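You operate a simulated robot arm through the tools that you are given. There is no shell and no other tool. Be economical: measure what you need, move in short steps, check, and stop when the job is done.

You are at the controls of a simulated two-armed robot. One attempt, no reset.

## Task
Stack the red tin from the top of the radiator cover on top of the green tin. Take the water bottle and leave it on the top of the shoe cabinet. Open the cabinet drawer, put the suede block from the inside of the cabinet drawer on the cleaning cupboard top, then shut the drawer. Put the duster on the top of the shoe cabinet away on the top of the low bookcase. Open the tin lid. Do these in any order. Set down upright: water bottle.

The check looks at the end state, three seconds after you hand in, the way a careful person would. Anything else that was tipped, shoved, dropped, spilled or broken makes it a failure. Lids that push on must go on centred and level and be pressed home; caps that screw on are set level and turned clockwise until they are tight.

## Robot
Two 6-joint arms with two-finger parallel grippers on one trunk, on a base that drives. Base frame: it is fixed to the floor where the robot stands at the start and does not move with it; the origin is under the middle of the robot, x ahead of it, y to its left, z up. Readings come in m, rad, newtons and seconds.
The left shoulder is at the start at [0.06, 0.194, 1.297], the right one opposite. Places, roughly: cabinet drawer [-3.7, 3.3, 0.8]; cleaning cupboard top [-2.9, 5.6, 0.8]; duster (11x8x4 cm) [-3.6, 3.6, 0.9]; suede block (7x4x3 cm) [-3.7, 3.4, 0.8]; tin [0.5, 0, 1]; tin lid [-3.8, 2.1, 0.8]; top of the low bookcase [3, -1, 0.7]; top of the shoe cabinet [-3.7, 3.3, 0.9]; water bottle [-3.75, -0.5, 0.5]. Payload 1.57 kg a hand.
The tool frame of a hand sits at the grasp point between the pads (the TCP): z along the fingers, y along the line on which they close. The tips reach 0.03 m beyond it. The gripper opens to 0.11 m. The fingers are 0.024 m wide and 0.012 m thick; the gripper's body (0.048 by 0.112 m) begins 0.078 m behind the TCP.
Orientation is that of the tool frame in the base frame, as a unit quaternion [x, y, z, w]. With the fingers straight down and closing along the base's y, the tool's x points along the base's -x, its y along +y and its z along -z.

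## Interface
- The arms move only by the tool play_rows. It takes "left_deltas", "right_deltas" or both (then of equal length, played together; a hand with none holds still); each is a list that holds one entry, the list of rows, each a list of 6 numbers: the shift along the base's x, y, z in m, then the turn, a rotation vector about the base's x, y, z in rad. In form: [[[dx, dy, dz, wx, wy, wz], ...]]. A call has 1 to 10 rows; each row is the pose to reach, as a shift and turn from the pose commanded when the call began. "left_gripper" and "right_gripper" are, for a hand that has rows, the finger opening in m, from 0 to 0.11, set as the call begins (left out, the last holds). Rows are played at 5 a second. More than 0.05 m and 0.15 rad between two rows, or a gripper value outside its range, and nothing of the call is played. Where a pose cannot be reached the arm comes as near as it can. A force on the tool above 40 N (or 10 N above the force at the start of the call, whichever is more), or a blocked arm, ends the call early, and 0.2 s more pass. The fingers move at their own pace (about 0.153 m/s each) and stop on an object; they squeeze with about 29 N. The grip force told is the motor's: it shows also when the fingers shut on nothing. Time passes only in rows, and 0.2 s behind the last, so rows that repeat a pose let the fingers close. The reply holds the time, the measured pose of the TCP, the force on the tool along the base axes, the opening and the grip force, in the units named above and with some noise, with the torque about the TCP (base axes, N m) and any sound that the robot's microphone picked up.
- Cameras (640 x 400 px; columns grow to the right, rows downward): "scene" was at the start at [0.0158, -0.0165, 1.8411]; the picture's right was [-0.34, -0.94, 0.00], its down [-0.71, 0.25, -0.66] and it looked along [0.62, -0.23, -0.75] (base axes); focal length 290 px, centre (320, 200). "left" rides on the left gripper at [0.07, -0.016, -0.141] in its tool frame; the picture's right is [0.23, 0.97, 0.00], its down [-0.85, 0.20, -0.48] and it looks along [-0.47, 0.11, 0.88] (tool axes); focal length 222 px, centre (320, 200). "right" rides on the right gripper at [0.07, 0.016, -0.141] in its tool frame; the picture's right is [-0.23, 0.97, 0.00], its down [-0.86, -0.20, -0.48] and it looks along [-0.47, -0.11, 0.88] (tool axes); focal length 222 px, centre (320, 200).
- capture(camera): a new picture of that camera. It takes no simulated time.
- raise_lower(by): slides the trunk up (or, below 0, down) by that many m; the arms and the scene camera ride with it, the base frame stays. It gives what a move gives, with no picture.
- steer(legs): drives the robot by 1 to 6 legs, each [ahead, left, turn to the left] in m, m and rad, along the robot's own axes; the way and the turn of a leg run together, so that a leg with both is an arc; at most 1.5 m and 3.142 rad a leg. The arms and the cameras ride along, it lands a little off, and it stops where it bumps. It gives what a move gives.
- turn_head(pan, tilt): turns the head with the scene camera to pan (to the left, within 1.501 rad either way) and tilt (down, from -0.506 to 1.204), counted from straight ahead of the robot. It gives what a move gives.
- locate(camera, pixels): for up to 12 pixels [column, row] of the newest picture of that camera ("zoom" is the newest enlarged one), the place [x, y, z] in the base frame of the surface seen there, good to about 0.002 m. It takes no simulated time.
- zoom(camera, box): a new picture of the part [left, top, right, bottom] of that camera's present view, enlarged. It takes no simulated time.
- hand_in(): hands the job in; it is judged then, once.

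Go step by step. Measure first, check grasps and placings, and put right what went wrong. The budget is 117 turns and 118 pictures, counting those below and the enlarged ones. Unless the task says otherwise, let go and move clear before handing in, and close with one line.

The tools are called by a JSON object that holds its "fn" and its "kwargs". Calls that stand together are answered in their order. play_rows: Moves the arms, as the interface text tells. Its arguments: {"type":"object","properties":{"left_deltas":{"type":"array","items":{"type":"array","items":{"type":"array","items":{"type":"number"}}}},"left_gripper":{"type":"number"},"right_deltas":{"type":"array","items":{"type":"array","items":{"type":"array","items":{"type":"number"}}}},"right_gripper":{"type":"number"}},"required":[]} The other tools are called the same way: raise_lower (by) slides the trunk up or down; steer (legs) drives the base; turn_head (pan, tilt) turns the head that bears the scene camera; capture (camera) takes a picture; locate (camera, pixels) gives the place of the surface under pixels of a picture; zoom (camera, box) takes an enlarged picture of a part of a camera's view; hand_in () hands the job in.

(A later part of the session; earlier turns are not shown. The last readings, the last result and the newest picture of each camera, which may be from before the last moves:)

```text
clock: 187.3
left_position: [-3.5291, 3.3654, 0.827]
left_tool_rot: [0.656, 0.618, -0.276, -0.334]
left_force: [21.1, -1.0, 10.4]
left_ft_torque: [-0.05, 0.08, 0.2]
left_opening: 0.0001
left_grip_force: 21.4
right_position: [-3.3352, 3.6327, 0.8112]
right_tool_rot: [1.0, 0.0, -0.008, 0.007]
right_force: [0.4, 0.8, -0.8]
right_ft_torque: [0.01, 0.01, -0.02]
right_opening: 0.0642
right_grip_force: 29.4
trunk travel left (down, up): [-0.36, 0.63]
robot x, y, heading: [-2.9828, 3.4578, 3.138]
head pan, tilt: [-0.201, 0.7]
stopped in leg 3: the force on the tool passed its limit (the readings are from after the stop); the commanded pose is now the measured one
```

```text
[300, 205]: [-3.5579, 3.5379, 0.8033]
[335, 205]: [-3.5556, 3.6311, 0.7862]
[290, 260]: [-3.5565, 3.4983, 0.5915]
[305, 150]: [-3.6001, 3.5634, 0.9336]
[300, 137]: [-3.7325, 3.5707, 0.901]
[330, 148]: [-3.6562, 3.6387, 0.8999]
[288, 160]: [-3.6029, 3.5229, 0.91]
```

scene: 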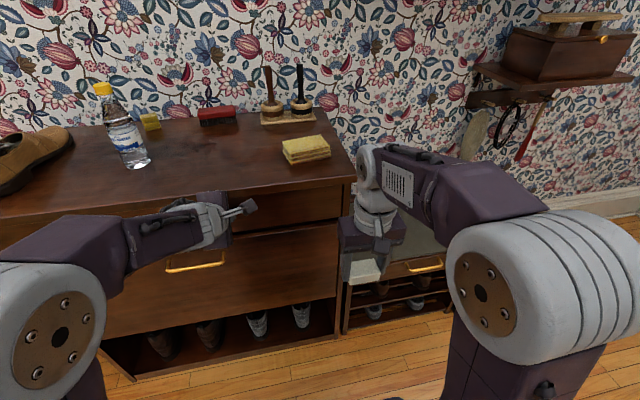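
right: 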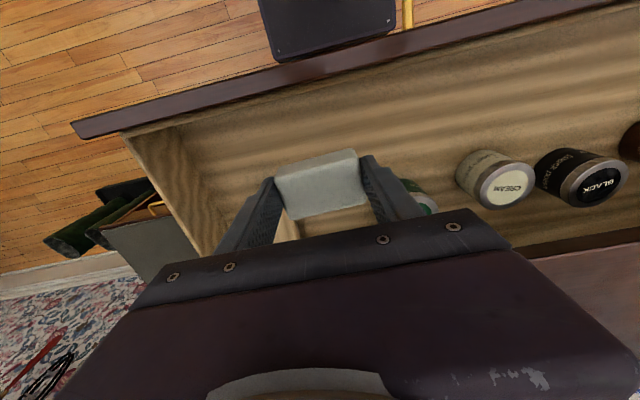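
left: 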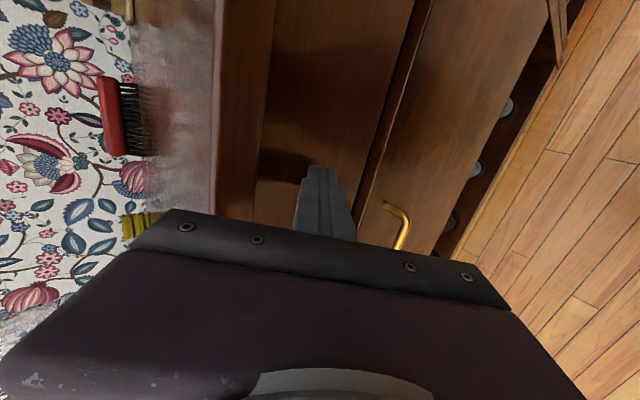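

Drawer is flush (−3.558 both drawers). Back off, raise, and turn toward the cleaning cupboard.

{"fn": "steer", "kwargs": {"legs": [[-0.4, 0, 0]]}}

{"fn": "raise_lower", "kwargs": {"by": 0.4}}

{"fn": "play_rows", "kwargs": {"left_deltas": [[[0.01, 0, 0.01, -0.063, -0.052, -0.117], [0.02, 0, 0.02, -0.126, -0.104, -0.233], [0.03, 0, 0.03, -0.189, -0.156, -0.35], [0.04, -0.01, 0.04, -0.252, -0.208, -0.467], [0.05, -0.02, 0.05, -0.315, -0.26, -0.583], [0.06, -0.02, 0.06, -0.378, -0.312, -0.7], [0.07, -0.02, 0.07, -0.441, -0.364, -0.817], [0.08, -0.02, 0.08, -0.504, -0.416, -0.933], [0.09, -0.02, 0.08, -0.567, -0.468, -1.05], [0.1, -0.02, 0.08, -0.63, -0.52, -1.167]]]}}

{"fn": "play_rows", "kwargs": {"left_deltas": [[[0.01, 0, 0.0, -0.063, -0.052, -0.117], [0.02, 0, 0.0, -0.127, -0.105, -0.233], [0.02, 0, 0.0, -0.127, -0.105, -0.233]]], "left_gripper": 0.11}}

{"fn": "steer", "kwargs": {"legs": [[0, 0, -1.565], [0.5, 0, 0]]}}

{"fn": "turn_head", "kwargs": {"pan": 0, "tilt": 0.5}}

{"fn": "capture", "kwargs": {"camera": "scene"}}

```text
clock: 189.8
left_position: [-3.127, 3.359, 0.8247]
left_tool_rot: [0.654, 0.622, -0.276, -0.33]
left_force: [-0.4, 0.3, -0.2]
left_ft_torque: [-0.01, -0.02, 0.02]
left_opening: 0.0
left_grip_force: 21.6
right_position: [-2.9383, 3.6282, 0.8114]
right_tool_rot: [1.0, 0.005, -0.006, 0.006]
right_force: [-0.3, -0.5, -0.8]
right_ft_torque: [-0.01, 0.01, 0.02]
right_opening: 0.0641
right_grip_force: 29.2
trunk travel left (down, up): [-0.36, 0.63]
robot x, y, heading: [-2.5793, 3.4566, -3.139]
head pan, tilt: [-0.201, 0.7]
```

```text
clock: 193.6
left_position: [-3.1286, 3.3578, 1.2235]
left_tool_rot: [0.654, 0.623, -0.276, -0.33]
left_force: [-0.5, -0.4, -0.2]
left_ft_torque: [-0.01, 0.0, 0.0]
left_opening: 0.0
left_grip_force: 21.4
right_position: [-2.9392, 3.6284, 1.2099]
right_tool_rot: [1.0, 0.006, -0.006, 0.006]
right_force: [0.4, 1.0, -0.7]
right_ft_torque: [0.0, 0.0, -0.01]
right_opening: 0.0638
right_grip_force: 28.9
trunk travel left (down, up): [-0.76, 0.23]
robot x, y, heading: [-2.5795, 3.4553, -3.138]
head pan, tilt: [-0.201, 0.7]
```

```text
clock: 195.8
left_position: [-3.0284, 3.3389, 1.3046]
left_tool_rot: [0.989, 0.12, -0.056, -0.06]
left_force: [0.5, -0.6, 0.6]
left_ft_torque: [0.0, -0.02, 0.04]
left_opening: 0.0
left_grip_force: 21.8
left hand out of reach, approached as far as the arm can: row 1
right_position: [-2.9397, 3.6281, 1.2116]
right_tool_rot: [1.0, 0.005, -0.004, 0.007]
right_force: [-0.3, 0.7, -0.9]
right_ft_torque: [-0.02, -0.01, 0.03]
right_opening: 0.0639
right_grip_force: 28.8
trunk travel left (down, up): [-0.76, 0.23]
robot x, y, heading: [-2.5818, 3.4558, -3.137]
head pan, tilt: [-0.201, 0.7]
```

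```text
clock: 196.6
left_position: [-3.0089, 3.3383, 1.3041]
left_tool_rot: [1.0, 0.004, -0.005, 0.003]
left_force: [1.1, 0.3, -0.9]
left_ft_torque: [0.03, 0.03, 0.0]
left_opening: 0.1101
left_grip_force: 0.0
right_position: [-2.9399, 3.6292, 1.2101]
right_tool_rot: [1.0, 0.005, -0.005, 0.005]
right_force: [0.2, 0.1, -0.5]
right_ft_torque: [0.01, 0.01, -0.02]
right_opening: 0.064
right_grip_force: 29.5
trunk travel left (down, up): [-0.76, 0.23]
robot x, y, heading: [-2.5792, 3.4546, -3.136]
head pan, tilt: [-0.201, 0.7]
```

```text
clock: 203.5
left_position: [-2.6737, 4.3849, 1.304]
left_tool_rot: [-0.699, 0.715, 0.005, 0.003]
left_force: [0.2, -0.1, 0.5]
left_ft_torque: [0.04, -0.02, 0.0]
left_opening: 0.1101
left_grip_force: 0.2
right_position: [-2.3851, 4.3077, 1.2111]
right_tool_rot: [-0.7, 0.714, 0.009, 0.0]
right_force: [-0.6, 0.6, -1.0]
right_ft_torque: [0.02, 0.03, -0.01]
right_opening: 0.0638
right_grip_force: 29.1
trunk travel left (down, up): [-0.76, 0.23]
robot x, y, heading: [-2.5666, 3.9567, 1.543]
head pan, tilt: [-0.201, 0.7]
```

```text
clock: 204.2
left_position: [-2.673, 4.3858, 1.3046]
left_tool_rot: [-0.699, 0.715, 0.005, 0.001]
left_force: [0.5, 0.0, 0.2]
left_ft_torque: [-0.02, 0.01, -0.01]
left_opening: 0.1101
left_grip_force: 0.1
right_position: [-2.3864, 4.3089, 1.2101]
right_tool_rot: [-0.7, 0.714, 0.007, -0.001]
right_force: [0.3, -0.5, -0.5]
right_ft_torque: [-0.04, 0.01, 0.01]
right_opening: 0.064
right_grip_force: 29.0
trunk travel left (down, up): [-0.76, 0.23]
robot x, y, heading: [-2.5685, 3.9566, 1.542]
head pan, tilt: [0.0, 0.499]
```

```text
42 pictures are left
```

scene: 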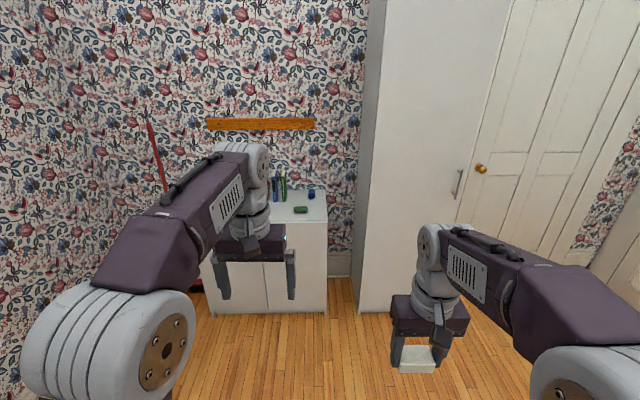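

Cupboard ahead-left. Measure its top and items.

{"fn": "zoom", "kwargs": {"camera": "scene", "box": [190, 140, 390, 265]}}

{"fn": "locate", "kwargs": {"camera": "zoom", "pixels": [[300, 255], [430, 258], [400, 200], [360, 222], [310, 205], [270, 170], [390, 180], [440, 190], [300, 240], [415, 240], [560, 260], [340, 240]]}}

```text
3.20 times, centred on (290, 202) of scene
```

zoom: 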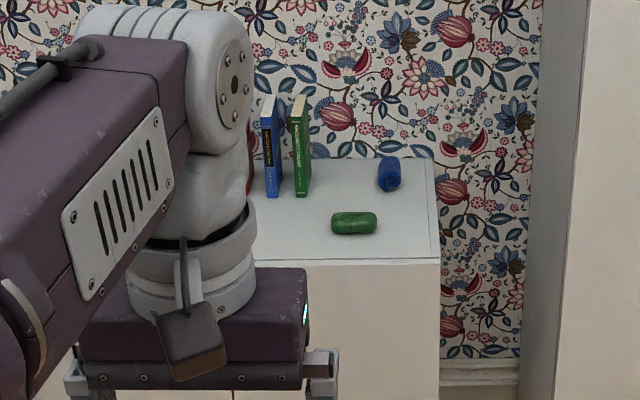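

```text
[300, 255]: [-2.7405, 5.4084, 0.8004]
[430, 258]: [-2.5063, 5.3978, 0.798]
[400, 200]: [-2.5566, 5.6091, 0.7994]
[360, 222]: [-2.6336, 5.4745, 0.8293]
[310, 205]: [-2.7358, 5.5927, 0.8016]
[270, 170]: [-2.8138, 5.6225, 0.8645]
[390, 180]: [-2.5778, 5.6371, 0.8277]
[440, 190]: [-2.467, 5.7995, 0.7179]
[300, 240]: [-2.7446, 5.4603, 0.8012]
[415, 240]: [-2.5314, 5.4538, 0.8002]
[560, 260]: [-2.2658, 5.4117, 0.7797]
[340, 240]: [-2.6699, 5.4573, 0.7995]
```

Top at z=0.80, front edge y≈5.39. Drive forward to y≈4.85, then strafe left to x≈−3.0 and look.

{"fn": "steer", "kwargs": {"legs": [[0.9, 0, 0.028], [0, 0.42, 0]]}}

{"fn": "turn_head", "kwargs": {"pan": -0.1, "tilt": 0.85}}

{"fn": "capture", "kwargs": {"camera": "scene"}}

{"fn": "capture", "kwargs": {"camera": "right"}}

```text
clock: 211.2
left_position: [-3.0926, 5.2916, 1.3047]
left_tool_rot: [0.709, -0.706, -0.006, 0.0]
left_force: [-0.1, 0.6, -0.2]
left_ft_torque: [0.01, -0.02, 0.02]
left_opening: 0.1097
left_grip_force: 0.1
right_position: [-2.8022, 5.2219, 1.2098]
right_tool_rot: [0.709, -0.705, -0.009, 0.001]
right_force: [0.0, 0.0, 0.3]
right_ft_torque: [0.01, 0.01, -0.03]
right_opening: 0.064
right_grip_force: 29.2
trunk travel left (down, up): [-0.76, 0.23]
robot x, y, heading: [-2.9757, 4.8682, 1.57]
head pan, tilt: [0.0, 0.499]
```

```text
clock: 212.0
left_position: [-3.0931, 5.2915, 1.3044]
left_tool_rot: [0.709, -0.706, -0.005, 0.0]
left_force: [0.2, 0.1, 0.2]
left_ft_torque: [-0.03, 0.02, 0.02]
left_opening: 0.1099
left_grip_force: 0.1
right_position: [-2.8054, 5.2216, 1.2113]
right_tool_rot: [0.709, -0.705, -0.008, 0.001]
right_force: [-0.3, 0.1, 0.0]
right_ft_torque: [0.01, -0.01, -0.01]
right_opening: 0.0642
right_grip_force: 29.6
trunk travel left (down, up): [-0.76, 0.23]
robot x, y, heading: [-2.9765, 4.8622, 1.572]
head pan, tilt: [-0.099, 0.85]
```

```text
40 pictures are left
```

scene: 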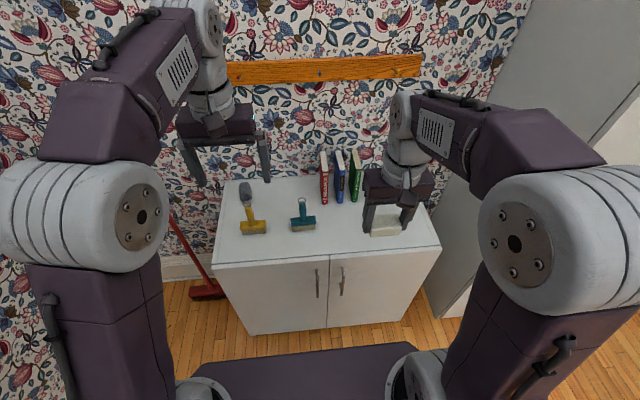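

```text
39 pictures are left
```

right: 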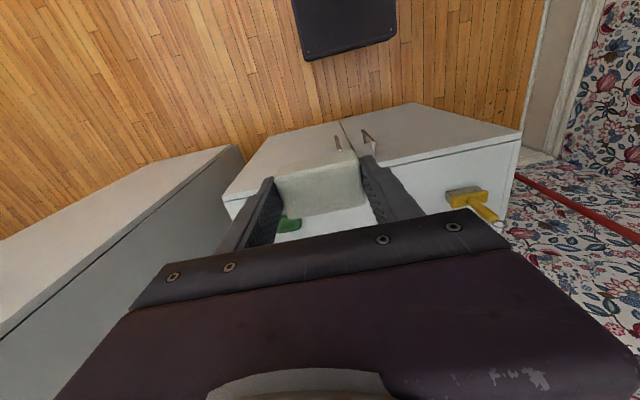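

Free space lies between the teal brush (303,222) and the soap. Measure.

{"fn": "locate", "kwargs": {"camera": "scene", "pixels": [[303, 226], [314, 226], [345, 235], [345, 215], [330, 250], [253, 228], [326, 198], [356, 200], [335, 258]]}}

```text
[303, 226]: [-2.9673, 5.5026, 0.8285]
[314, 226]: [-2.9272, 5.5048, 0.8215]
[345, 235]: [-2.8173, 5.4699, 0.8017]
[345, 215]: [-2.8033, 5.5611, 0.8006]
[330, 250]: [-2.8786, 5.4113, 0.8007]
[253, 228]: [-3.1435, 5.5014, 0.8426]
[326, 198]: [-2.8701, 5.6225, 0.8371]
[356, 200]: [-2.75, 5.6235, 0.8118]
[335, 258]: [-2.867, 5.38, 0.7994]
```

Place at about (−2.80, 5.48). Drive forward 0.17, then lower the block.

{"fn": "steer", "kwargs": {"legs": [[0.17, 0, 0]]}}

{"fn": "raise_lower", "kwargs": {"by": -0.15}}

{"fn": "play_rows", "kwargs": {"right_deltas": [[[0, 0.03, 0, 0, 0, 0], [0, 0.06, 0, 0, 0, 0], [0, 0.09, 0, 0, 0, 0], [0, 0.095, -0.04, 0, 0, 0], [0, 0.095, -0.08, 0, 0, 0], [0, 0.095, -0.12, 0, 0, 0], [0, 0.095, -0.16, 0, 0, 0], [0, 0.095, -0.18, 0, 0, 0], [0, 0.095, -0.2, 0, 0, 0], [0, 0.095, -0.2, 0, 0, 0]]]}}

{"fn": "capture", "kwargs": {"camera": "right"}}

{"fn": "zoom", "kwargs": {"camera": "scene", "box": [230, 130, 430, 255]}}

```text
clock: 213.4
left_position: [-3.0944, 5.4573, 1.306]
left_tool_rot: [0.709, -0.705, -0.006, -0.002]
left_force: [0.0, -0.5, 0.2]
left_ft_torque: [0.05, 0.01, -0.01]
left_opening: 0.1099
left_grip_force: 0.1
right_position: [-2.8047, 5.3888, 1.2119]
right_tool_rot: [0.71, -0.705, -0.009, -0.001]
right_force: [-0.2, -0.4, -0.4]
right_ft_torque: [0.01, 0.0, 0.0]
right_opening: 0.064
right_grip_force: 28.6
trunk travel left (down, up): [-0.76, 0.23]
robot x, y, heading: [-2.979, 5.0303, 1.571]
head pan, tilt: [-0.099, 0.85]
```

```text
clock: 215.2
left_position: [-3.094, 5.4598, 1.1538]
left_tool_rot: [0.709, -0.705, -0.006, -0.002]
left_force: [0.0, -0.4, 0.2]
left_ft_torque: [0.02, -0.02, -0.03]
left_opening: 0.1102
left_grip_force: 0.1
right_position: [-2.804, 5.3914, 1.0607]
right_tool_rot: [0.709, -0.705, -0.009, -0.001]
right_force: [0.2, -0.7, 0.6]
right_ft_torque: [-0.03, 0.02, 0.01]
right_opening: 0.0638
right_grip_force: 29.5
trunk travel left (down, up): [-0.61, 0.38]
robot x, y, heading: [-2.979, 5.0327, 1.573]
head pan, tilt: [-0.099, 0.85]
```

```text
clock: 217.4
left_position: [-3.0952, 5.4613, 1.1558]
left_tool_rot: [0.709, -0.705, -0.005, -0.002]
left_force: [0.3, 1.2, 0.4]
left_ft_torque: [0.01, 0.0, 0.0]
left_opening: 0.11
left_grip_force: 0.0
right_position: [-2.803, 5.4827, 0.8603]
right_tool_rot: [0.71, -0.704, -0.008, 0.0]
right_force: [0.2, 0.0, -0.9]
right_ft_torque: [0.01, -0.01, -0.02]
right_opening: 0.0638
right_grip_force: 29.0
trunk travel left (down, up): [-0.61, 0.38]
robot x, y, heading: [-2.9804, 5.036, 1.576]
head pan, tilt: [-0.099, 0.85]
```

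```text
38 pictures are left
```

right: 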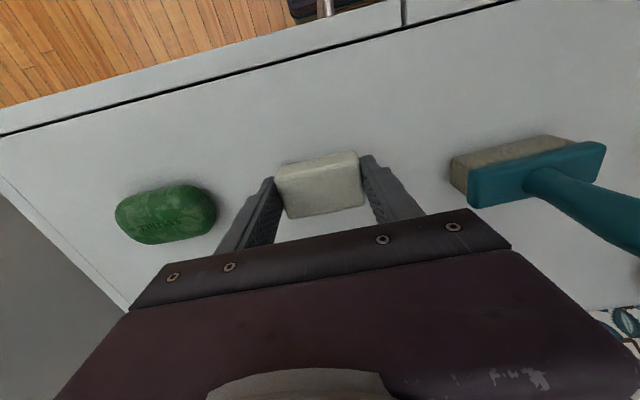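

```text
3.20 times, centred on (330, 192) of scene
```

zoom: 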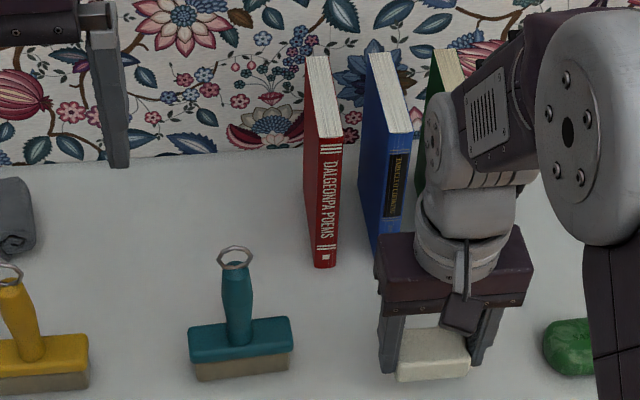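

Clear on both sides. Lower the last 2.4 cm gently and release.

{"fn": "play_rows", "kwargs": {"right_deltas": [[[0, 0, -0.01, 0, 0, 0], [0, 0, -0.018, 0, 0, 0], [0, 0, -0.022, 0, 0, 0], [0, 0, -0.024, 0, 0, 0]]]}}

{"fn": "play_rows", "kwargs": {"right_deltas": [[[0, 0, 0, 0, 0, 0], [0, 0, 0, 0, 0, 0], [0, 0, 0.04, 0, 0, 0], [0, 0, 0.08, 0, 0, 0], [0, 0, 0.12, 0, 0, 0], [0, 0, 0.16, 0, 0, 0], [0, -0.03, 0.2, 0, 0, 0], [0, -0.06, 0.22, 0, 0, 0]]], "right_gripper": 0.095}}

{"fn": "capture", "kwargs": {"camera": "right"}}

```text
clock: 218.4
left_position: [-3.0946, 5.4607, 1.1556]
left_tool_rot: [0.709, -0.706, -0.005, -0.001]
left_force: [0.0, 0.4, 0.1]
left_ft_torque: [-0.03, 0.02, 0.03]
left_opening: 0.1102
left_grip_force: 0.0
right_position: [-2.8044, 5.4849, 0.8355]
right_tool_rot: [0.709, -0.705, -0.008, 0.001]
right_force: [-0.1, -1.0, -0.2]
right_ft_torque: [-0.03, -0.01, -0.01]
right_opening: 0.0637
right_grip_force: 28.7
trunk travel left (down, up): [-0.61, 0.38]
robot x, y, heading: [-2.9776, 5.0314, 1.577]
head pan, tilt: [-0.099, 0.85]
```

```text
clock: 220.2
left_position: [-3.0947, 5.4586, 1.1565]
left_tool_rot: [0.709, -0.705, -0.006, -0.002]
left_force: [-0.3, 0.3, 0.2]
left_ft_torque: [0.01, -0.05, -0.01]
left_opening: 0.1098
left_grip_force: 0.1
right_position: [-2.8066, 5.4252, 1.058]
right_tool_rot: [0.71, -0.704, -0.01, 0.0]
right_force: [-0.4, 0.1, -0.1]
right_ft_torque: [0.04, 0.0, -0.05]
right_opening: 0.0949
right_grip_force: 0.1
trunk travel left (down, up): [-0.61, 0.38]
robot x, y, heading: [-2.9741, 5.0331, 1.571]
head pan, tilt: [-0.099, 0.85]
```

```text
36 pictures are left
```

right: 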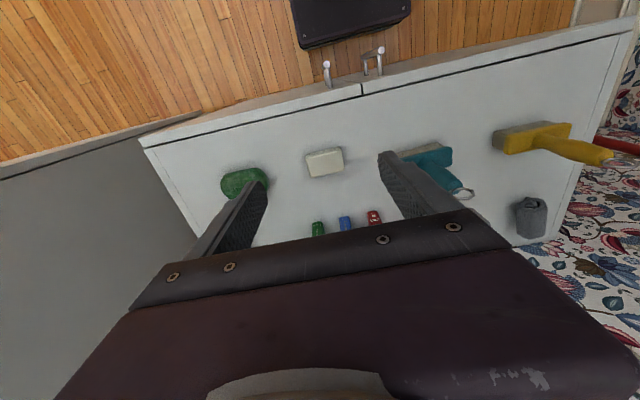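

Block placed well. Now go back to the shoe cabinet for the duster with the right hand.

{"fn": "steer", "kwargs": {"legs": [[-0.3, 0, 0], [0, -0.4, 0], [0, 0, 1.57], [0, 1.36, 0], [0.4, 0, 0]]}}

{"fn": "turn_head", "kwargs": {"pan": -0.2, "tilt": 0.8}}

{"fn": "capture", "kwargs": {"camera": "scene"}}

```text
clock: 236.6
left_position: [-3.4455, 3.3018, 1.1547]
left_tool_rot: [1.0, -0.023, -0.005, 0.002]
left_force: [-0.4, 0.5, 0.0]
left_ft_torque: [0.0, -0.05, 0.0]
left_opening: 0.1101
left_grip_force: 0.1
right_position: [-3.3957, 3.5892, 1.0566]
right_tool_rot: [1.0, -0.021, -0.006, 0.006]
right_force: [-0.1, 0.4, -0.2]
right_ft_torque: [0.0, -0.02, -0.04]
right_opening: 0.095
right_grip_force: 0.2
trunk travel left (down, up): [-0.61, 0.38]
robot x, y, heading: [-3.0125, 3.3959, 3.094]
head pan, tilt: [-0.099, 0.85]
```

```text
clock: 237.3
left_position: [-3.4459, 3.3021, 1.154]
left_tool_rot: [1.0, -0.024, -0.006, 0.003]
left_force: [-0.5, 0.4, 0.1]
left_ft_torque: [0.04, -0.01, 0.02]
left_opening: 0.11
left_grip_force: 0.0
right_position: [-3.3964, 3.5886, 1.057]
right_tool_rot: [1.0, -0.022, -0.006, 0.006]
right_force: [-0.3, 0.6, 0.6]
right_ft_torque: [0.02, -0.01, 0.03]
right_opening: 0.0951
right_grip_force: 0.0
trunk travel left (down, up): [-0.61, 0.38]
robot x, y, heading: [-3.0154, 3.3988, 3.094]
head pan, tilt: [-0.201, 0.799]
```

```text
35 pictures are left
```

scene: 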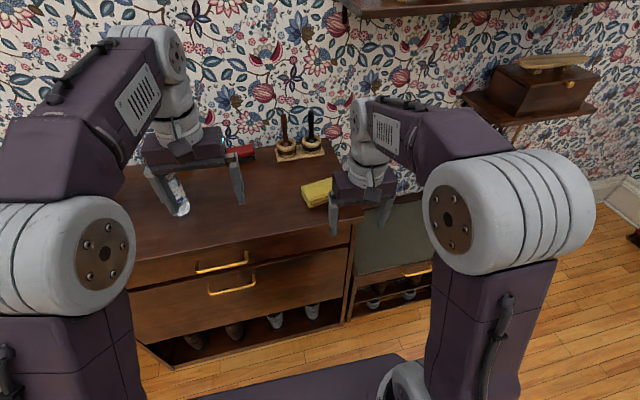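

Straighten heading, raise the left hand a little, and yaw the right gripper 90° so it closes along x (the duster's 8 cm side).

{"fn": "steer", "kwargs": {"legs": [[0, 0, 0.047]]}}

{"fn": "play_rows", "kwargs": {"left_deltas": [[[0, 0, 0.01, 0, 0, 0], [0, 0, 0.02, 0, 0, 0], [0, 0, 0.03, 0, 0, 0], [0, 0, 0.04, 0, 0, 0], [0, 0, 0.05, 0, 0, 0], [0, 0, 0.06, 0, 0, 0], [0, 0, 0.06, 0, 0, 0], [0, 0, 0.06, 0, 0, 0], [0, 0, 0.06, 0, 0, 0], [0, 0, 0.06, 0, 0, 0]]], "right_deltas": [[[0, 0, 0.01, 0, 0, -0.149], [0, 0, 0.02, 0, 0, -0.298], [0, 0, 0.03, 0, 0, -0.447], [0, 0, 0.03, 0, 0, -0.596], [0, 0, 0.03, 0, 0, -0.745], [0, 0, 0.03, 0, 0, -0.894], [0, 0, 0.03, 0, 0, -1.043], [0, 0, 0.03, 0, 0, -1.192], [0, 0, 0.03, 0, 0, -1.341], [0, 0, 0.03, 0, 0, -1.49]]], "right_gripper": 0.11}}

{"fn": "steer", "kwargs": {"legs": [[0.16, 0, 0]]}}

{"fn": "capture", "kwargs": {"camera": "right"}}

{"fn": "zoom", "kwargs": {"camera": "scene", "box": [240, 120, 440, 245]}}

```text
clock: 238.1
left_position: [-3.4409, 3.2824, 1.1559]
left_tool_rot: [1.0, -0.001, -0.005, 0.003]
left_force: [-0.6, 0.0, -0.3]
left_ft_torque: [0.0, -0.02, 0.01]
left_opening: 0.1098
left_grip_force: 0.0
right_position: [-3.4051, 3.5707, 1.0558]
right_tool_rot: [1.0, 0.002, -0.006, 0.006]
right_force: [0.0, 0.8, 1.2]
right_ft_torque: [0.01, 0.02, 0.0]
right_opening: 0.0949
right_grip_force: 0.1
trunk travel left (down, up): [-0.61, 0.38]
robot x, y, heading: [-3.0107, 3.3986, 3.14]
head pan, tilt: [-0.201, 0.799]
```

```text
clock: 240.3
left_position: [-3.4406, 3.2817, 1.2148]
left_tool_rot: [1.0, -0.001, -0.005, 0.003]
left_force: [-0.8, 0.5, -0.4]
left_ft_torque: [0.01, 0.03, 0.02]
left_opening: 0.11
left_grip_force: 0.0
right_position: [-3.4037, 3.5713, 1.0861]
right_tool_rot: [0.735, -0.678, -0.01, 0.0]
right_force: [0.0, 0.1, 0.5]
right_ft_torque: [0.03, 0.02, -0.02]
right_opening: 0.1097
right_grip_force: 0.1
trunk travel left (down, up): [-0.61, 0.38]
robot x, y, heading: [-3.0104, 3.3974, 3.14]
head pan, tilt: [-0.201, 0.799]
```

```text
clock: 241.7
left_position: [-3.6008, 3.2829, 1.2154]
left_tool_rot: [1.0, 0.0, -0.005, 0.003]
left_force: [0.0, -0.1, -0.9]
left_ft_torque: [-0.01, -0.01, 0.02]
left_opening: 0.1099
left_grip_force: 0.0
right_position: [-3.5621, 3.5723, 1.0871]
right_tool_rot: [0.735, -0.678, -0.01, 0.001]
right_force: [0.6, -0.8, 0.4]
right_ft_torque: [0.01, 0.0, 0.01]
right_opening: 0.1099
right_grip_force: 0.1
trunk travel left (down, up): [-0.61, 0.38]
robot x, y, heading: [-3.1705, 3.399, 3.133]
head pan, tilt: [-0.201, 0.799]
```

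```text
34 pictures are left
```

right: 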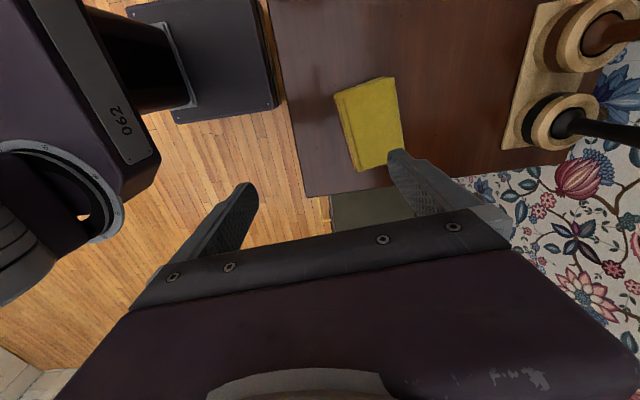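

```text
3.20 times, centred on (340, 182) of scene
```

zoom: 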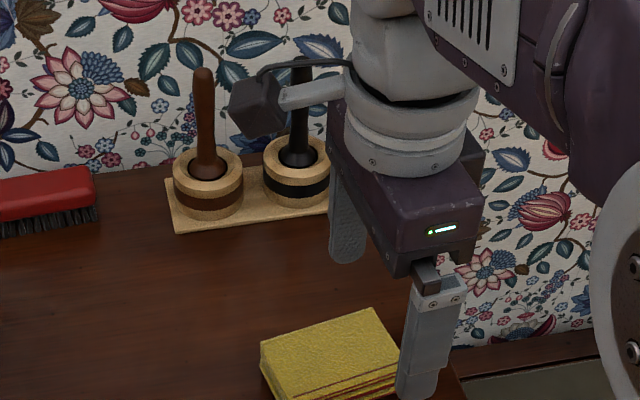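

Duster visible at (372,125). Get its corners.

{"fn": "locate", "kwargs": {"camera": "right", "pixels": [[347, 95], [392, 80], [400, 148], [366, 165], [372, 122], [345, 130], [398, 110], [383, 150]]}}

```text
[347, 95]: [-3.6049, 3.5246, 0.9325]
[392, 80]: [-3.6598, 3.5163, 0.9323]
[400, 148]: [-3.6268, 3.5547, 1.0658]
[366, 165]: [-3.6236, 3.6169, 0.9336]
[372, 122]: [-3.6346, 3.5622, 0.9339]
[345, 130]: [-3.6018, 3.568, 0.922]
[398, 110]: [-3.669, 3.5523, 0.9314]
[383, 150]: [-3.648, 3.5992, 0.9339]
```

Duster centre ≈(−3.637,3.567), rotated slightly. Adjust yaw +0.12 and descend to TCP z≈0.936.

{"fn": "play_rows", "kwargs": {"right_deltas": [[[-0.025, -0.002, 0, 0, 0, 0.04], [-0.05, -0.004, 0, 0, 0, 0.08], [-0.075, -0.005, 0, 0, 0, 0.12], [-0.075, -0.005, -0.04, 0, 0, 0.12], [-0.075, -0.005, -0.08, 0, 0, 0.12], [-0.075, -0.005, -0.08, 0, 0, 0.12]]]}}

{"fn": "capture", "kwargs": {"camera": "right"}}

```text
clock: 243.1
left_position: [-3.601, 3.2829, 1.2155]
left_tool_rot: [1.0, -0.001, -0.005, 0.003]
left_force: [0.5, 0.1, 0.2]
left_ft_torque: [0.02, 0.03, 0.01]
left_opening: 0.11
left_grip_force: 0.0
right_position: [-3.6386, 3.5662, 1.0065]
right_tool_rot: [0.775, -0.632, -0.009, 0.001]
right_force: [-0.5, 0.7, -0.1]
right_ft_torque: [-0.03, 0.0, 0.02]
right_opening: 0.1098
right_grip_force: 0.1
trunk travel left (down, up): [-0.61, 0.38]
robot x, y, heading: [-3.1719, 3.3989, 3.143]
head pan, tilt: [-0.201, 0.799]
```

```text
32 pictures are left
```

right: 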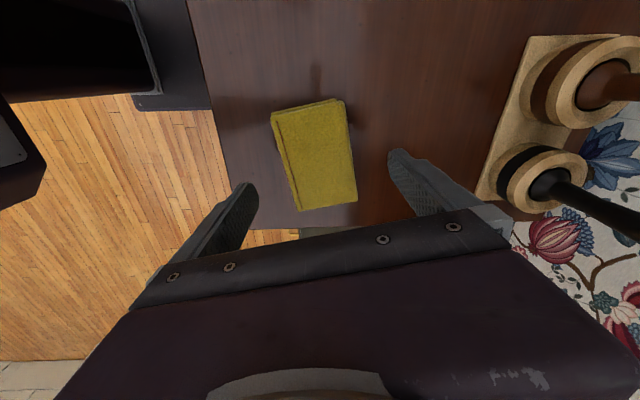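

Well aligned. Descend, grip, lift slowly.

{"fn": "play_rows", "kwargs": {"right_deltas": [[[0, 0, -0.03, 0, 0, 0], [0, 0, -0.055, 0, 0, 0], [0, 0, -0.07, 0, 0, 0], [0, 0, -0.07, 0, 0, 0]]]}}

{"fn": "play_rows", "kwargs": {"right_deltas": [[[0, 0, 0, 0, 0, 0], [0, 0, 0, 0, 0, 0], [0, 0, 0, 0, 0, 0], [0, 0, 0, 0, 0, 0], [0, 0, 0.01, 0, 0, 0], [0, 0, 0.02, 0, 0, 0], [0, 0, 0.04, 0, 0, 0], [0, 0, 0.07, 0, 0, 0], [0, 0, 0.11, 0, 0, 0], [0, 0, 0.15, 0, 0, 0]]], "right_gripper": 0.03}}

{"fn": "capture", "kwargs": {"camera": "right"}}

```text
clock: 244.1
left_position: [-3.6015, 3.2831, 1.2142]
left_tool_rot: [1.0, -0.002, -0.005, 0.002]
left_force: [0.5, -0.9, 0.0]
left_ft_torque: [-0.01, 0.02, -0.03]
left_opening: 0.1103
left_grip_force: 0.1
right_position: [-3.6375, 3.5661, 0.9348]
right_tool_rot: [0.775, -0.632, -0.009, 0.001]
right_force: [0.2, 0.7, -0.8]
right_ft_torque: [-0.01, -0.01, -0.05]
right_opening: 0.1099
right_grip_force: 0.1
trunk travel left (down, up): [-0.61, 0.38]
robot x, y, heading: [-3.1723, 3.3976, 3.139]
head pan, tilt: [-0.201, 0.799]
```

```text
clock: 246.3
left_position: [-3.5999, 3.2822, 1.2156]
left_tool_rot: [1.0, -0.002, -0.004, 0.004]
left_force: [0.0, -0.2, -0.6]
left_ft_torque: [0.0, 0.0, 0.01]
left_opening: 0.11
left_grip_force: 0.0
right_position: [-3.6383, 3.5668, 1.0855]
right_tool_rot: [0.775, -0.632, -0.009, 0.001]
right_force: [0.2, -0.2, -0.8]
right_ft_torque: [-0.02, -0.02, -0.02]
right_opening: 0.0744
right_grip_force: 29.3
trunk travel left (down, up): [-0.61, 0.38]
robot x, y, heading: [-3.1724, 3.3972, 3.138]
head pan, tilt: [-0.201, 0.799]
```

```text
31 pictures are left
```

right: 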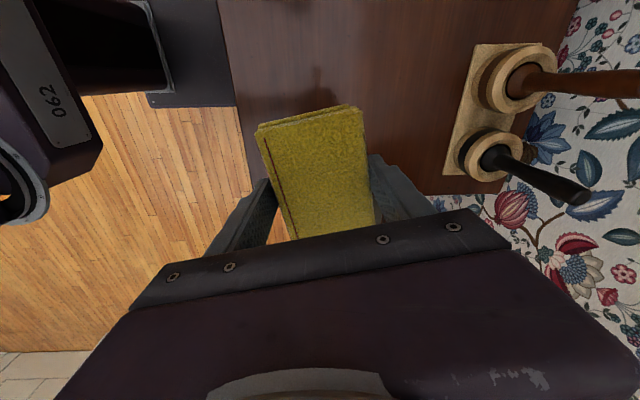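

Duster held. Back off and go to the console with the tin lid (y≈2.1).

{"fn": "steer", "kwargs": {"legs": [[-0.4, 0, 0], [0, 1.19, 0]]}}

{"fn": "turn_head", "kwargs": {"pan": 0.1, "tilt": 0.7}}

{"fn": "capture", "kwargs": {"camera": "scene"}}

```text
clock: 254.4
left_position: [-3.2212, 2.1014, 1.2143]
left_tool_rot: [1.0, -0.007, -0.005, 0.002]
left_force: [0.0, 0.7, -1.0]
left_ft_torque: [-0.01, -0.02, 0.0]
left_opening: 0.1101
left_grip_force: 0.1
right_position: [-3.2558, 2.386, 1.0846]
right_tool_rot: [0.771, -0.637, -0.009, 0.0]
right_force: [0.5, 0.2, -0.6]
right_ft_torque: [0.03, 0.04, 0.0]
right_opening: 0.0739
right_grip_force: 29.1
trunk travel left (down, up): [-0.61, 0.38]
robot x, y, heading: [-2.7881, 2.2104, 3.126]
head pan, tilt: [-0.201, 0.799]
```

```text
clock: 255.2
left_position: [-3.2218, 2.1024, 1.2144]
left_tool_rot: [1.0, -0.007, -0.006, 0.003]
left_force: [-0.1, 0.4, 0.2]
left_ft_torque: [0.0, 0.04, -0.05]
left_opening: 0.1098
left_grip_force: 0.1
right_position: [-3.2559, 2.3866, 1.085]
right_tool_rot: [0.771, -0.637, -0.008, 0.0]
right_force: [0.9, 0.2, 0.3]
right_ft_torque: [-0.04, 0.0, 0.01]
right_opening: 0.0739
right_grip_force: 29.6
trunk travel left (down, up): [-0.61, 0.38]
robot x, y, heading: [-2.7936, 2.2087, 3.125]
head pan, tilt: [0.099, 0.7]
```

```text
30 pictures are left
```

scene: 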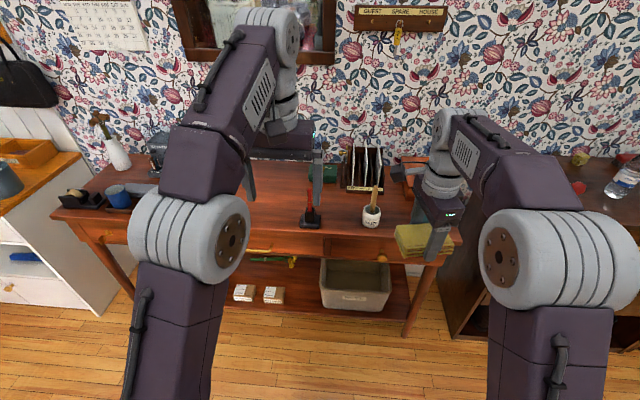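

A green tin is near (328,172) behind the left hand. Zoom in.

{"fn": "zoom", "kwargs": {"camera": "scene", "box": [290, 120, 430, 207]}}

{"fn": "locate", "kwargs": {"camera": "zoom", "pixels": [[180, 225], [165, 205], [200, 205], [180, 240], [160, 260], [210, 260], [300, 230], [360, 230], [100, 320], [370, 380]]}}

{"fn": "capture", "kwargs": {"camera": "left"}}

```text
4.57 times, centred on (360, 164) of scene
```

zoom: 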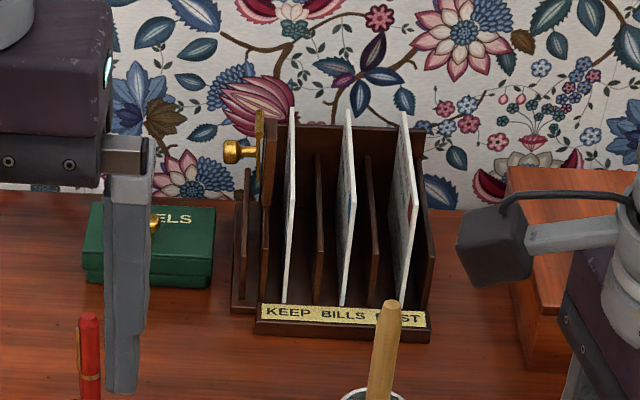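

```text
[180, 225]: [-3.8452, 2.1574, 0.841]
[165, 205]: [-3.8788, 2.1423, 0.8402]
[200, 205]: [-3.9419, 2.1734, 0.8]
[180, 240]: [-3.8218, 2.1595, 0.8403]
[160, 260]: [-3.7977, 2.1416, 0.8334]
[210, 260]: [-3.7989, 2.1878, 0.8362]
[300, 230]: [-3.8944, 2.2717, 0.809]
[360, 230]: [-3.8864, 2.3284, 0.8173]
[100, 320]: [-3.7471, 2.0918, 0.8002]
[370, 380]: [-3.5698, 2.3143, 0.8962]
```

```text
28 pictures are left
```

left: 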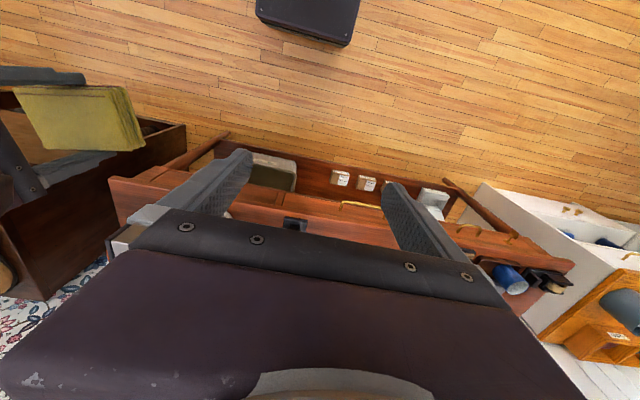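

The green tin with a brass knob is the target ((−3.84,2.13), top 0.84). Drive forward 0.38 and look with the left camera.

{"fn": "steer", "kwargs": {"legs": [[0.38, 0, 0.015]]}}

{"fn": "capture", "kwargs": {"camera": "left"}}

{"fn": "turn_head", "kwargs": {"pan": 0.1, "tilt": 0.85}}

{"fn": "capture", "kwargs": {"camera": "scene"}}

```text
clock: 257.6
left_position: [-3.6001, 2.095, 1.2148]
left_tool_rot: [1.0, 0.003, -0.004, 0.002]
left_force: [-0.1, -0.1, 0.2]
left_ft_torque: [-0.03, -0.02, 0.01]
left_opening: 0.1098
left_grip_force: 0.1
right_position: [-3.6387, 2.38, 1.0854]
right_tool_rot: [0.777, -0.629, -0.009, 0.002]
right_force: [-0.3, -0.3, 0.5]
right_ft_torque: [-0.01, -0.01, 0.01]
right_opening: 0.0736
right_grip_force: 29.4
trunk travel left (down, up): [-0.61, 0.38]
robot x, y, heading: [-3.1747, 2.2117, -3.141]
head pan, tilt: [0.099, 0.7]
```

```text
27 pictures are left
```

left: 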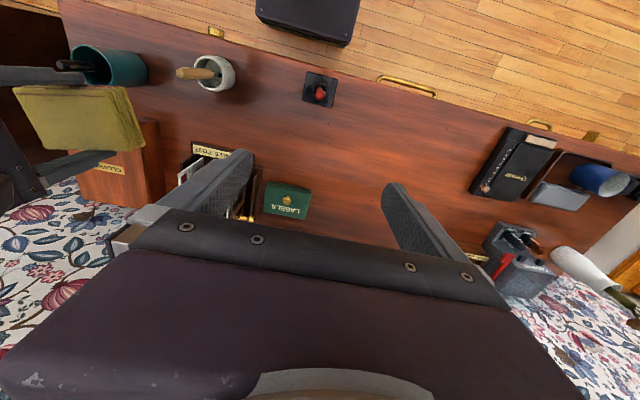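

```text
clock: 258.3
left_position: [-3.6, 2.0953, 1.216]
left_tool_rot: [1.0, 0.002, -0.006, 0.003]
left_force: [1.4, 0.8, 0.1]
left_ft_torque: [-0.01, -0.02, -0.02]
left_opening: 0.1101
left_grip_force: 0.2
right_position: [-3.6395, 2.3801, 1.0852]
right_tool_rot: [0.778, -0.629, -0.009, 0.002]
right_force: [-1.0, 0.2, -0.4]
right_ft_torque: [-0.01, 0.0, 0.04]
right_opening: 0.074
right_grip_force: 28.7
trunk travel left (down, up): [-0.61, 0.38]
robot x, y, heading: [-3.1711, 2.2171, -3.139]
head pan, tilt: [0.099, 0.85]
```

```text
26 pictures are left
```

scene: 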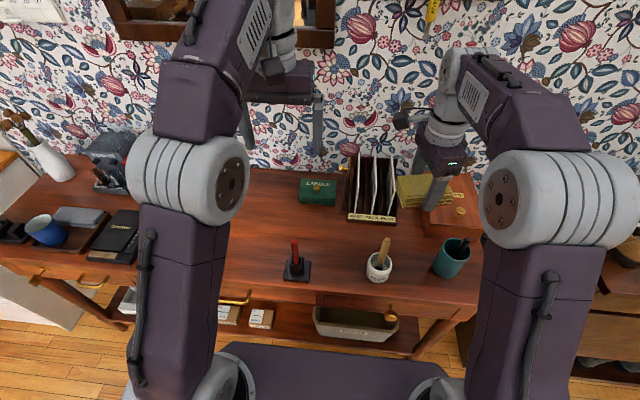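

{"fn": "zoom", "kwargs": {"camera": "scene", "box": [285, 160, 365, 210]}}

{"fn": "locate", "kwargs": {"camera": "zoom", "pixels": [[260, 178], [265, 160], [150, 130], [410, 130], [110, 240], [400, 240], [110, 350], [390, 340], [260, 225], [110, 275], [420, 100], [470, 100]]}}

{"fn": "zoom", "kwargs": {"camera": "left", "box": [220, 160, 340, 235]}}

```text
8.00 times, centred on (325, 185) of scene
```

zoom: 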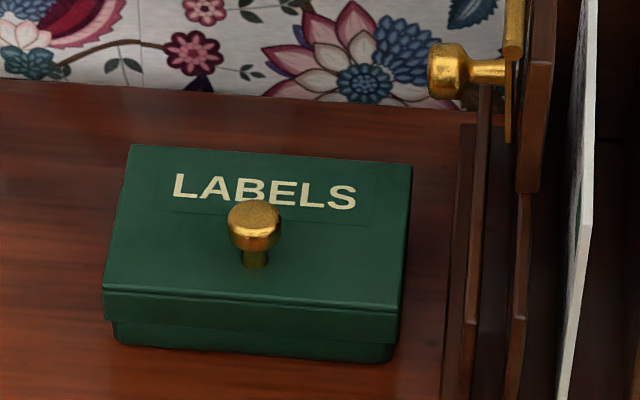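

```text
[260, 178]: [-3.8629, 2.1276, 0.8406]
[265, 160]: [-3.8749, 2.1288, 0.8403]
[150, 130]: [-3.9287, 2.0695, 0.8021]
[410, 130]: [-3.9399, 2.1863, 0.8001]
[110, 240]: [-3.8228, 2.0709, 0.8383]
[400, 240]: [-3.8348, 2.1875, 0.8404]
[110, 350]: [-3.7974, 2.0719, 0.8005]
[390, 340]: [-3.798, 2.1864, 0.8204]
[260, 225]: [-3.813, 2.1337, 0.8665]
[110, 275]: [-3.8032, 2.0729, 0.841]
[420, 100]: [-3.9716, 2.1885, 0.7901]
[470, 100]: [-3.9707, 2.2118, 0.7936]
```

```text
5.33 times, centred on (280, 198) of left
```

zoom: 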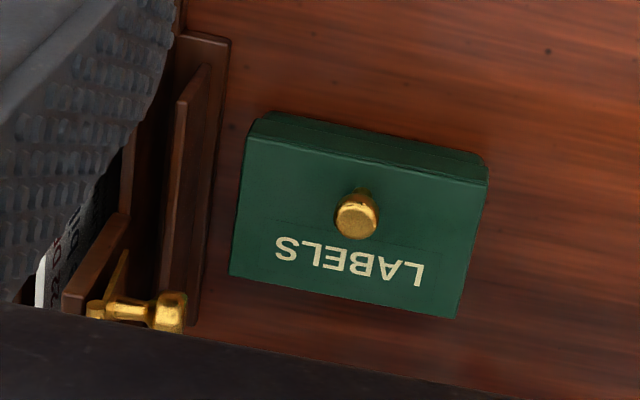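

Tin: x −3.80…−3.885, y 2.07–2.188, top 0.841; knob near front at ≈(−3.823,2.131), so hinge at the back. Check knob and the brass key near the rack.

{"fn": "locate", "kwargs": {"camera": "zoom", "pixels": [[356, 215], [345, 205], [370, 225], [356, 232], [172, 310], [110, 308], [205, 200], [480, 170], [235, 280], [455, 312], [300, 130]]}}

{"fn": "locate", "kwargs": {"camera": "scene", "pixels": [[341, 169], [347, 168], [352, 165], [356, 157], [352, 185]]}}

```text
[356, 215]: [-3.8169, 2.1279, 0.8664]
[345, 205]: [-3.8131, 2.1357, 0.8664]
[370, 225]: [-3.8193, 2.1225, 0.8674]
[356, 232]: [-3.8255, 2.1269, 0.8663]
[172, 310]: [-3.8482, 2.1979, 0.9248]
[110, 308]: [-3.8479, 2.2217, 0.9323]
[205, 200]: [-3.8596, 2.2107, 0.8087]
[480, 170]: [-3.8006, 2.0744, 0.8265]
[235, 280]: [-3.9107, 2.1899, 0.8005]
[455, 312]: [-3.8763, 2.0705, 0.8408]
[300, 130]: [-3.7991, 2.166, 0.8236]
```

```text
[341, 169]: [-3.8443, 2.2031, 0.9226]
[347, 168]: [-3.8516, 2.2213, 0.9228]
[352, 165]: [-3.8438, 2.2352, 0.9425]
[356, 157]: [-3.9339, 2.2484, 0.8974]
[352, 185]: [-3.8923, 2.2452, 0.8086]
```

Knob top centre ≈(−3.818,2.129,0.8665). Reach is long, so check how much closer the base can get, and where the stamp stands.

{"fn": "locate", "kwargs": {"camera": "left", "pixels": [[305, 46], [345, 40], [262, 18], [300, 20], [300, 75], [320, 92], [308, 80], [330, 130], [220, 62]]}}

{"fn": "locate", "kwargs": {"camera": "scene", "pixels": [[293, 245], [297, 270], [270, 295], [260, 318], [350, 322], [385, 245], [377, 262], [300, 300]]}}

```text
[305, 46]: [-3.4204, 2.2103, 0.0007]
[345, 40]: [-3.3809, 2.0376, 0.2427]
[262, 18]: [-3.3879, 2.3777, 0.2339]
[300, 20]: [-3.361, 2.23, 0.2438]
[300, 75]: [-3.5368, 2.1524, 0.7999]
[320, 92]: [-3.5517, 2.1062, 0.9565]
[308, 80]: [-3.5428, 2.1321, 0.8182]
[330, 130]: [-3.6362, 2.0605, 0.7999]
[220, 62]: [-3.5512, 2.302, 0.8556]
```

```text
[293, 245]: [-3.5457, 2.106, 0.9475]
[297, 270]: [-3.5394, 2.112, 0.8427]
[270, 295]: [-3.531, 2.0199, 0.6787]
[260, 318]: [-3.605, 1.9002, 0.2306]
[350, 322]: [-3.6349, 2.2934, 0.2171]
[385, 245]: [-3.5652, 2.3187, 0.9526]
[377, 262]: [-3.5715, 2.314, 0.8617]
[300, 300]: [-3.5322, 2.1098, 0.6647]
```

Base is low (0.24 m) with its front at +0.22, so I can move 0.10 closer. Then pitch the left tool forward ~0.5 rad above the knob.

{"fn": "steer", "kwargs": {"legs": [[0.1, 0, 0]]}}

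{"fn": "play_rows", "kwargs": {"left_deltas": [[[-0.01, 0.005, -0.03, 0, 0.1, 0], [-0.02, 0.01, -0.06, 0, 0.2, 0], [-0.03, 0.015, -0.09, 0, 0.3, 0], [-0.04, 0.02, -0.12, 0, 0.4, 0], [-0.05, 0.03, -0.15, 0, 0.5, 0], [-0.06, 0.034, -0.19, 0, 0.5, 0], [-0.06, 0.034, -0.22, 0, 0.5, 0], [-0.06, 0.034, -0.24, 0, 0.5, 0], [-0.06, 0.034, -0.24, 0, 0.5, 0]]], "left_gripper": 0.045}}

{"fn": "capture", "kwargs": {"camera": "left"}}

```text
clock: 259.4
left_position: [-3.6999, 2.0946, 1.2148]
left_tool_rot: [1.0, 0.005, -0.006, 0.003]
left_force: [-0.5, -0.3, -1.3]
left_ft_torque: [0.0, -0.03, 0.01]
left_opening: 0.1102
left_grip_force: 0.0
right_position: [-3.7403, 2.3774, 1.0849]
right_tool_rot: [0.778, -0.629, -0.009, 0.002]
right_force: [-0.6, 0.7, -1.4]
right_ft_torque: [-0.01, -0.02, 0.02]
right_opening: 0.0741
right_grip_force: 28.8
trunk travel left (down, up): [-0.61, 0.38]
robot x, y, heading: [-3.2735, 2.211, -3.133]
head pan, tilt: [0.099, 0.85]
```

```text
clock: 261.4
left_position: [-3.7588, 2.1287, 0.9737]
left_tool_rot: [0.968, 0.005, -0.253, 0.001]
left_force: [0.2, 0.1, -0.1]
left_ft_torque: [-0.01, -0.03, -0.02]
left_opening: 0.0452
left_grip_force: 0.1
right_position: [-3.7399, 2.3783, 1.0847]
right_tool_rot: [0.778, -0.628, -0.009, 0.002]
right_force: [-0.6, -0.3, -0.2]
right_ft_torque: [0.02, 0.02, -0.01]
right_opening: 0.0739
right_grip_force: 29.0
trunk travel left (down, up): [-0.61, 0.38]
robot x, y, heading: [-3.2699, 2.2141, -3.134]
head pan, tilt: [0.099, 0.85]
```

```text
23 pictures are left
```

left: 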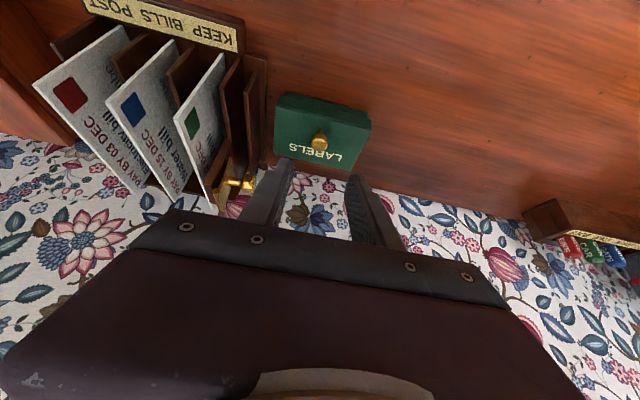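

Looks good. Confirm knob position, then descend along the axis.

{"fn": "locate", "kwargs": {"camera": "left", "pixels": [[320, 145], [313, 143], [326, 147], [318, 135]]}}

{"fn": "play_rows", "kwargs": {"left_deltas": [[[-0.016, 0, -0.032, 0, 0, 0], [-0.032, 0, -0.064, 0, 0, 0], [-0.042, 0, -0.084, 0, 0, 0], [-0.047, 0, -0.093, 0, 0, 0], [-0.047, 0, -0.093, 0, 0, 0]]]}}

{"fn": "capture", "kwargs": {"camera": "left"}}

```text
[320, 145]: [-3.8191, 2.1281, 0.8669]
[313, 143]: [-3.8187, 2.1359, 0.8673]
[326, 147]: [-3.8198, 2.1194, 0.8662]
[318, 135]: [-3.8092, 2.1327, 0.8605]
```

```text
clock: 262.6
left_position: [-3.8059, 2.1283, 0.8838]
left_tool_rot: [0.967, 0.005, -0.253, 0.001]
left_force: [-0.5, 0.3, -0.7]
left_ft_torque: [0.0, 0.01, -0.01]
left_opening: 0.045
left_grip_force: 0.1
right_position: [-3.7395, 2.3785, 1.0853]
right_tool_rot: [0.778, -0.628, -0.009, 0.001]
right_force: [-0.5, -0.4, -0.7]
right_ft_torque: [-0.02, 0.0, -0.01]
right_opening: 0.0739
right_grip_force: 29.8
trunk travel left (down, up): [-0.61, 0.38]
robot x, y, heading: [-3.2701, 2.2171, -3.139]
head pan, tilt: [0.099, 0.85]
```

```text
22 pictures are left
```

left: 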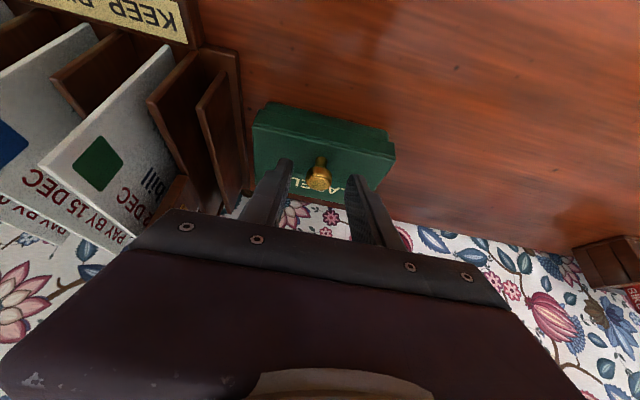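

Close on the knob and open the lid along the hinge arc, first to about 45°.

{"fn": "play_rows", "kwargs": {"left_deltas": [[[0, 0, 0, 0, 0, 0], [0, 0, 0, 0, 0, 0], [0, 0, 0, 0, 0, 0]]], "left_gripper": 0.0}}

{"fn": "play_rows", "kwargs": {"left_deltas": [[[-0.0025, 0, 0.006, 0, 0, 0], [-0.0054, 0, 0.0113, 0, 0, 0], [-0.009, 0, 0.0165, 0, 0, 0], [-0.0126, 0, 0.0214, 0, 0, 0], [-0.017, 0, 0.026, 0, 0, 0], [-0.0215, 0, 0.0302, 0, 0, 0], [-0.0295, 0, 0.0355, 0, 0, 0], [-0.0373, 0, 0.0401, 0, 0, 0]]]}}

{"fn": "capture", "kwargs": {"camera": "left"}}

```text
clock: 263.4
left_position: [-3.8063, 2.1307, 0.8841]
left_tool_rot: [0.968, 0.004, -0.252, 0.001]
left_force: [0.8, 3.9, -1.7]
left_ft_torque: [0.09, -0.11, -0.03]
left_opening: 0.021
left_grip_force: 34.1
right_position: [-3.7399, 2.379, 1.0855]
right_tool_rot: [0.778, -0.628, -0.009, 0.002]
right_force: [0.1, 0.7, -0.9]
right_ft_torque: [-0.01, -0.01, -0.01]
right_opening: 0.074
right_grip_force: 29.1
trunk travel left (down, up): [-0.61, 0.38]
robot x, y, heading: [-3.2712, 2.2114, -3.131]
head pan, tilt: [0.099, 0.85]
```

```text
clock: 265.2
left_position: [-3.8447, 2.1283, 0.9278]
left_tool_rot: [0.966, 0.005, -0.258, 0.001]
left_force: [7.4, 2.1, 21.5]
left_ft_torque: [0.18, 0.0, 0.14]
left_opening: 0.0
left_grip_force: 21.3
right_position: [-3.7369, 2.3782, 1.087]
right_tool_rot: [0.778, -0.628, -0.009, 0.003]
right_force: [-0.9, -0.4, -0.4]
right_ft_torque: [-0.03, -0.03, 0.02]
right_opening: 0.0738
right_grip_force: 29.2
trunk travel left (down, up): [-0.61, 0.38]
robot x, y, heading: [-3.2717, 2.2103, -3.135]
head pan, tilt: [0.099, 0.85]
```

```text
21 pictures are left
```

left: 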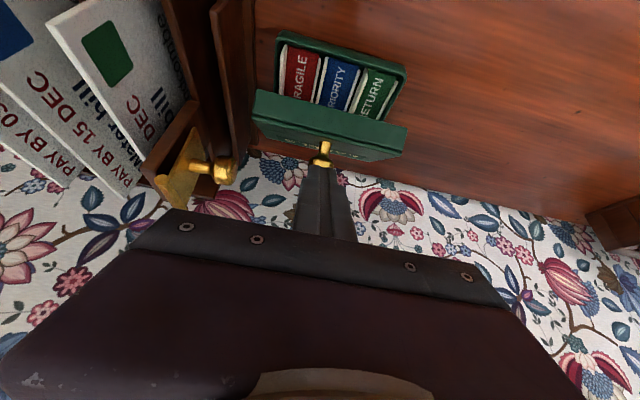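

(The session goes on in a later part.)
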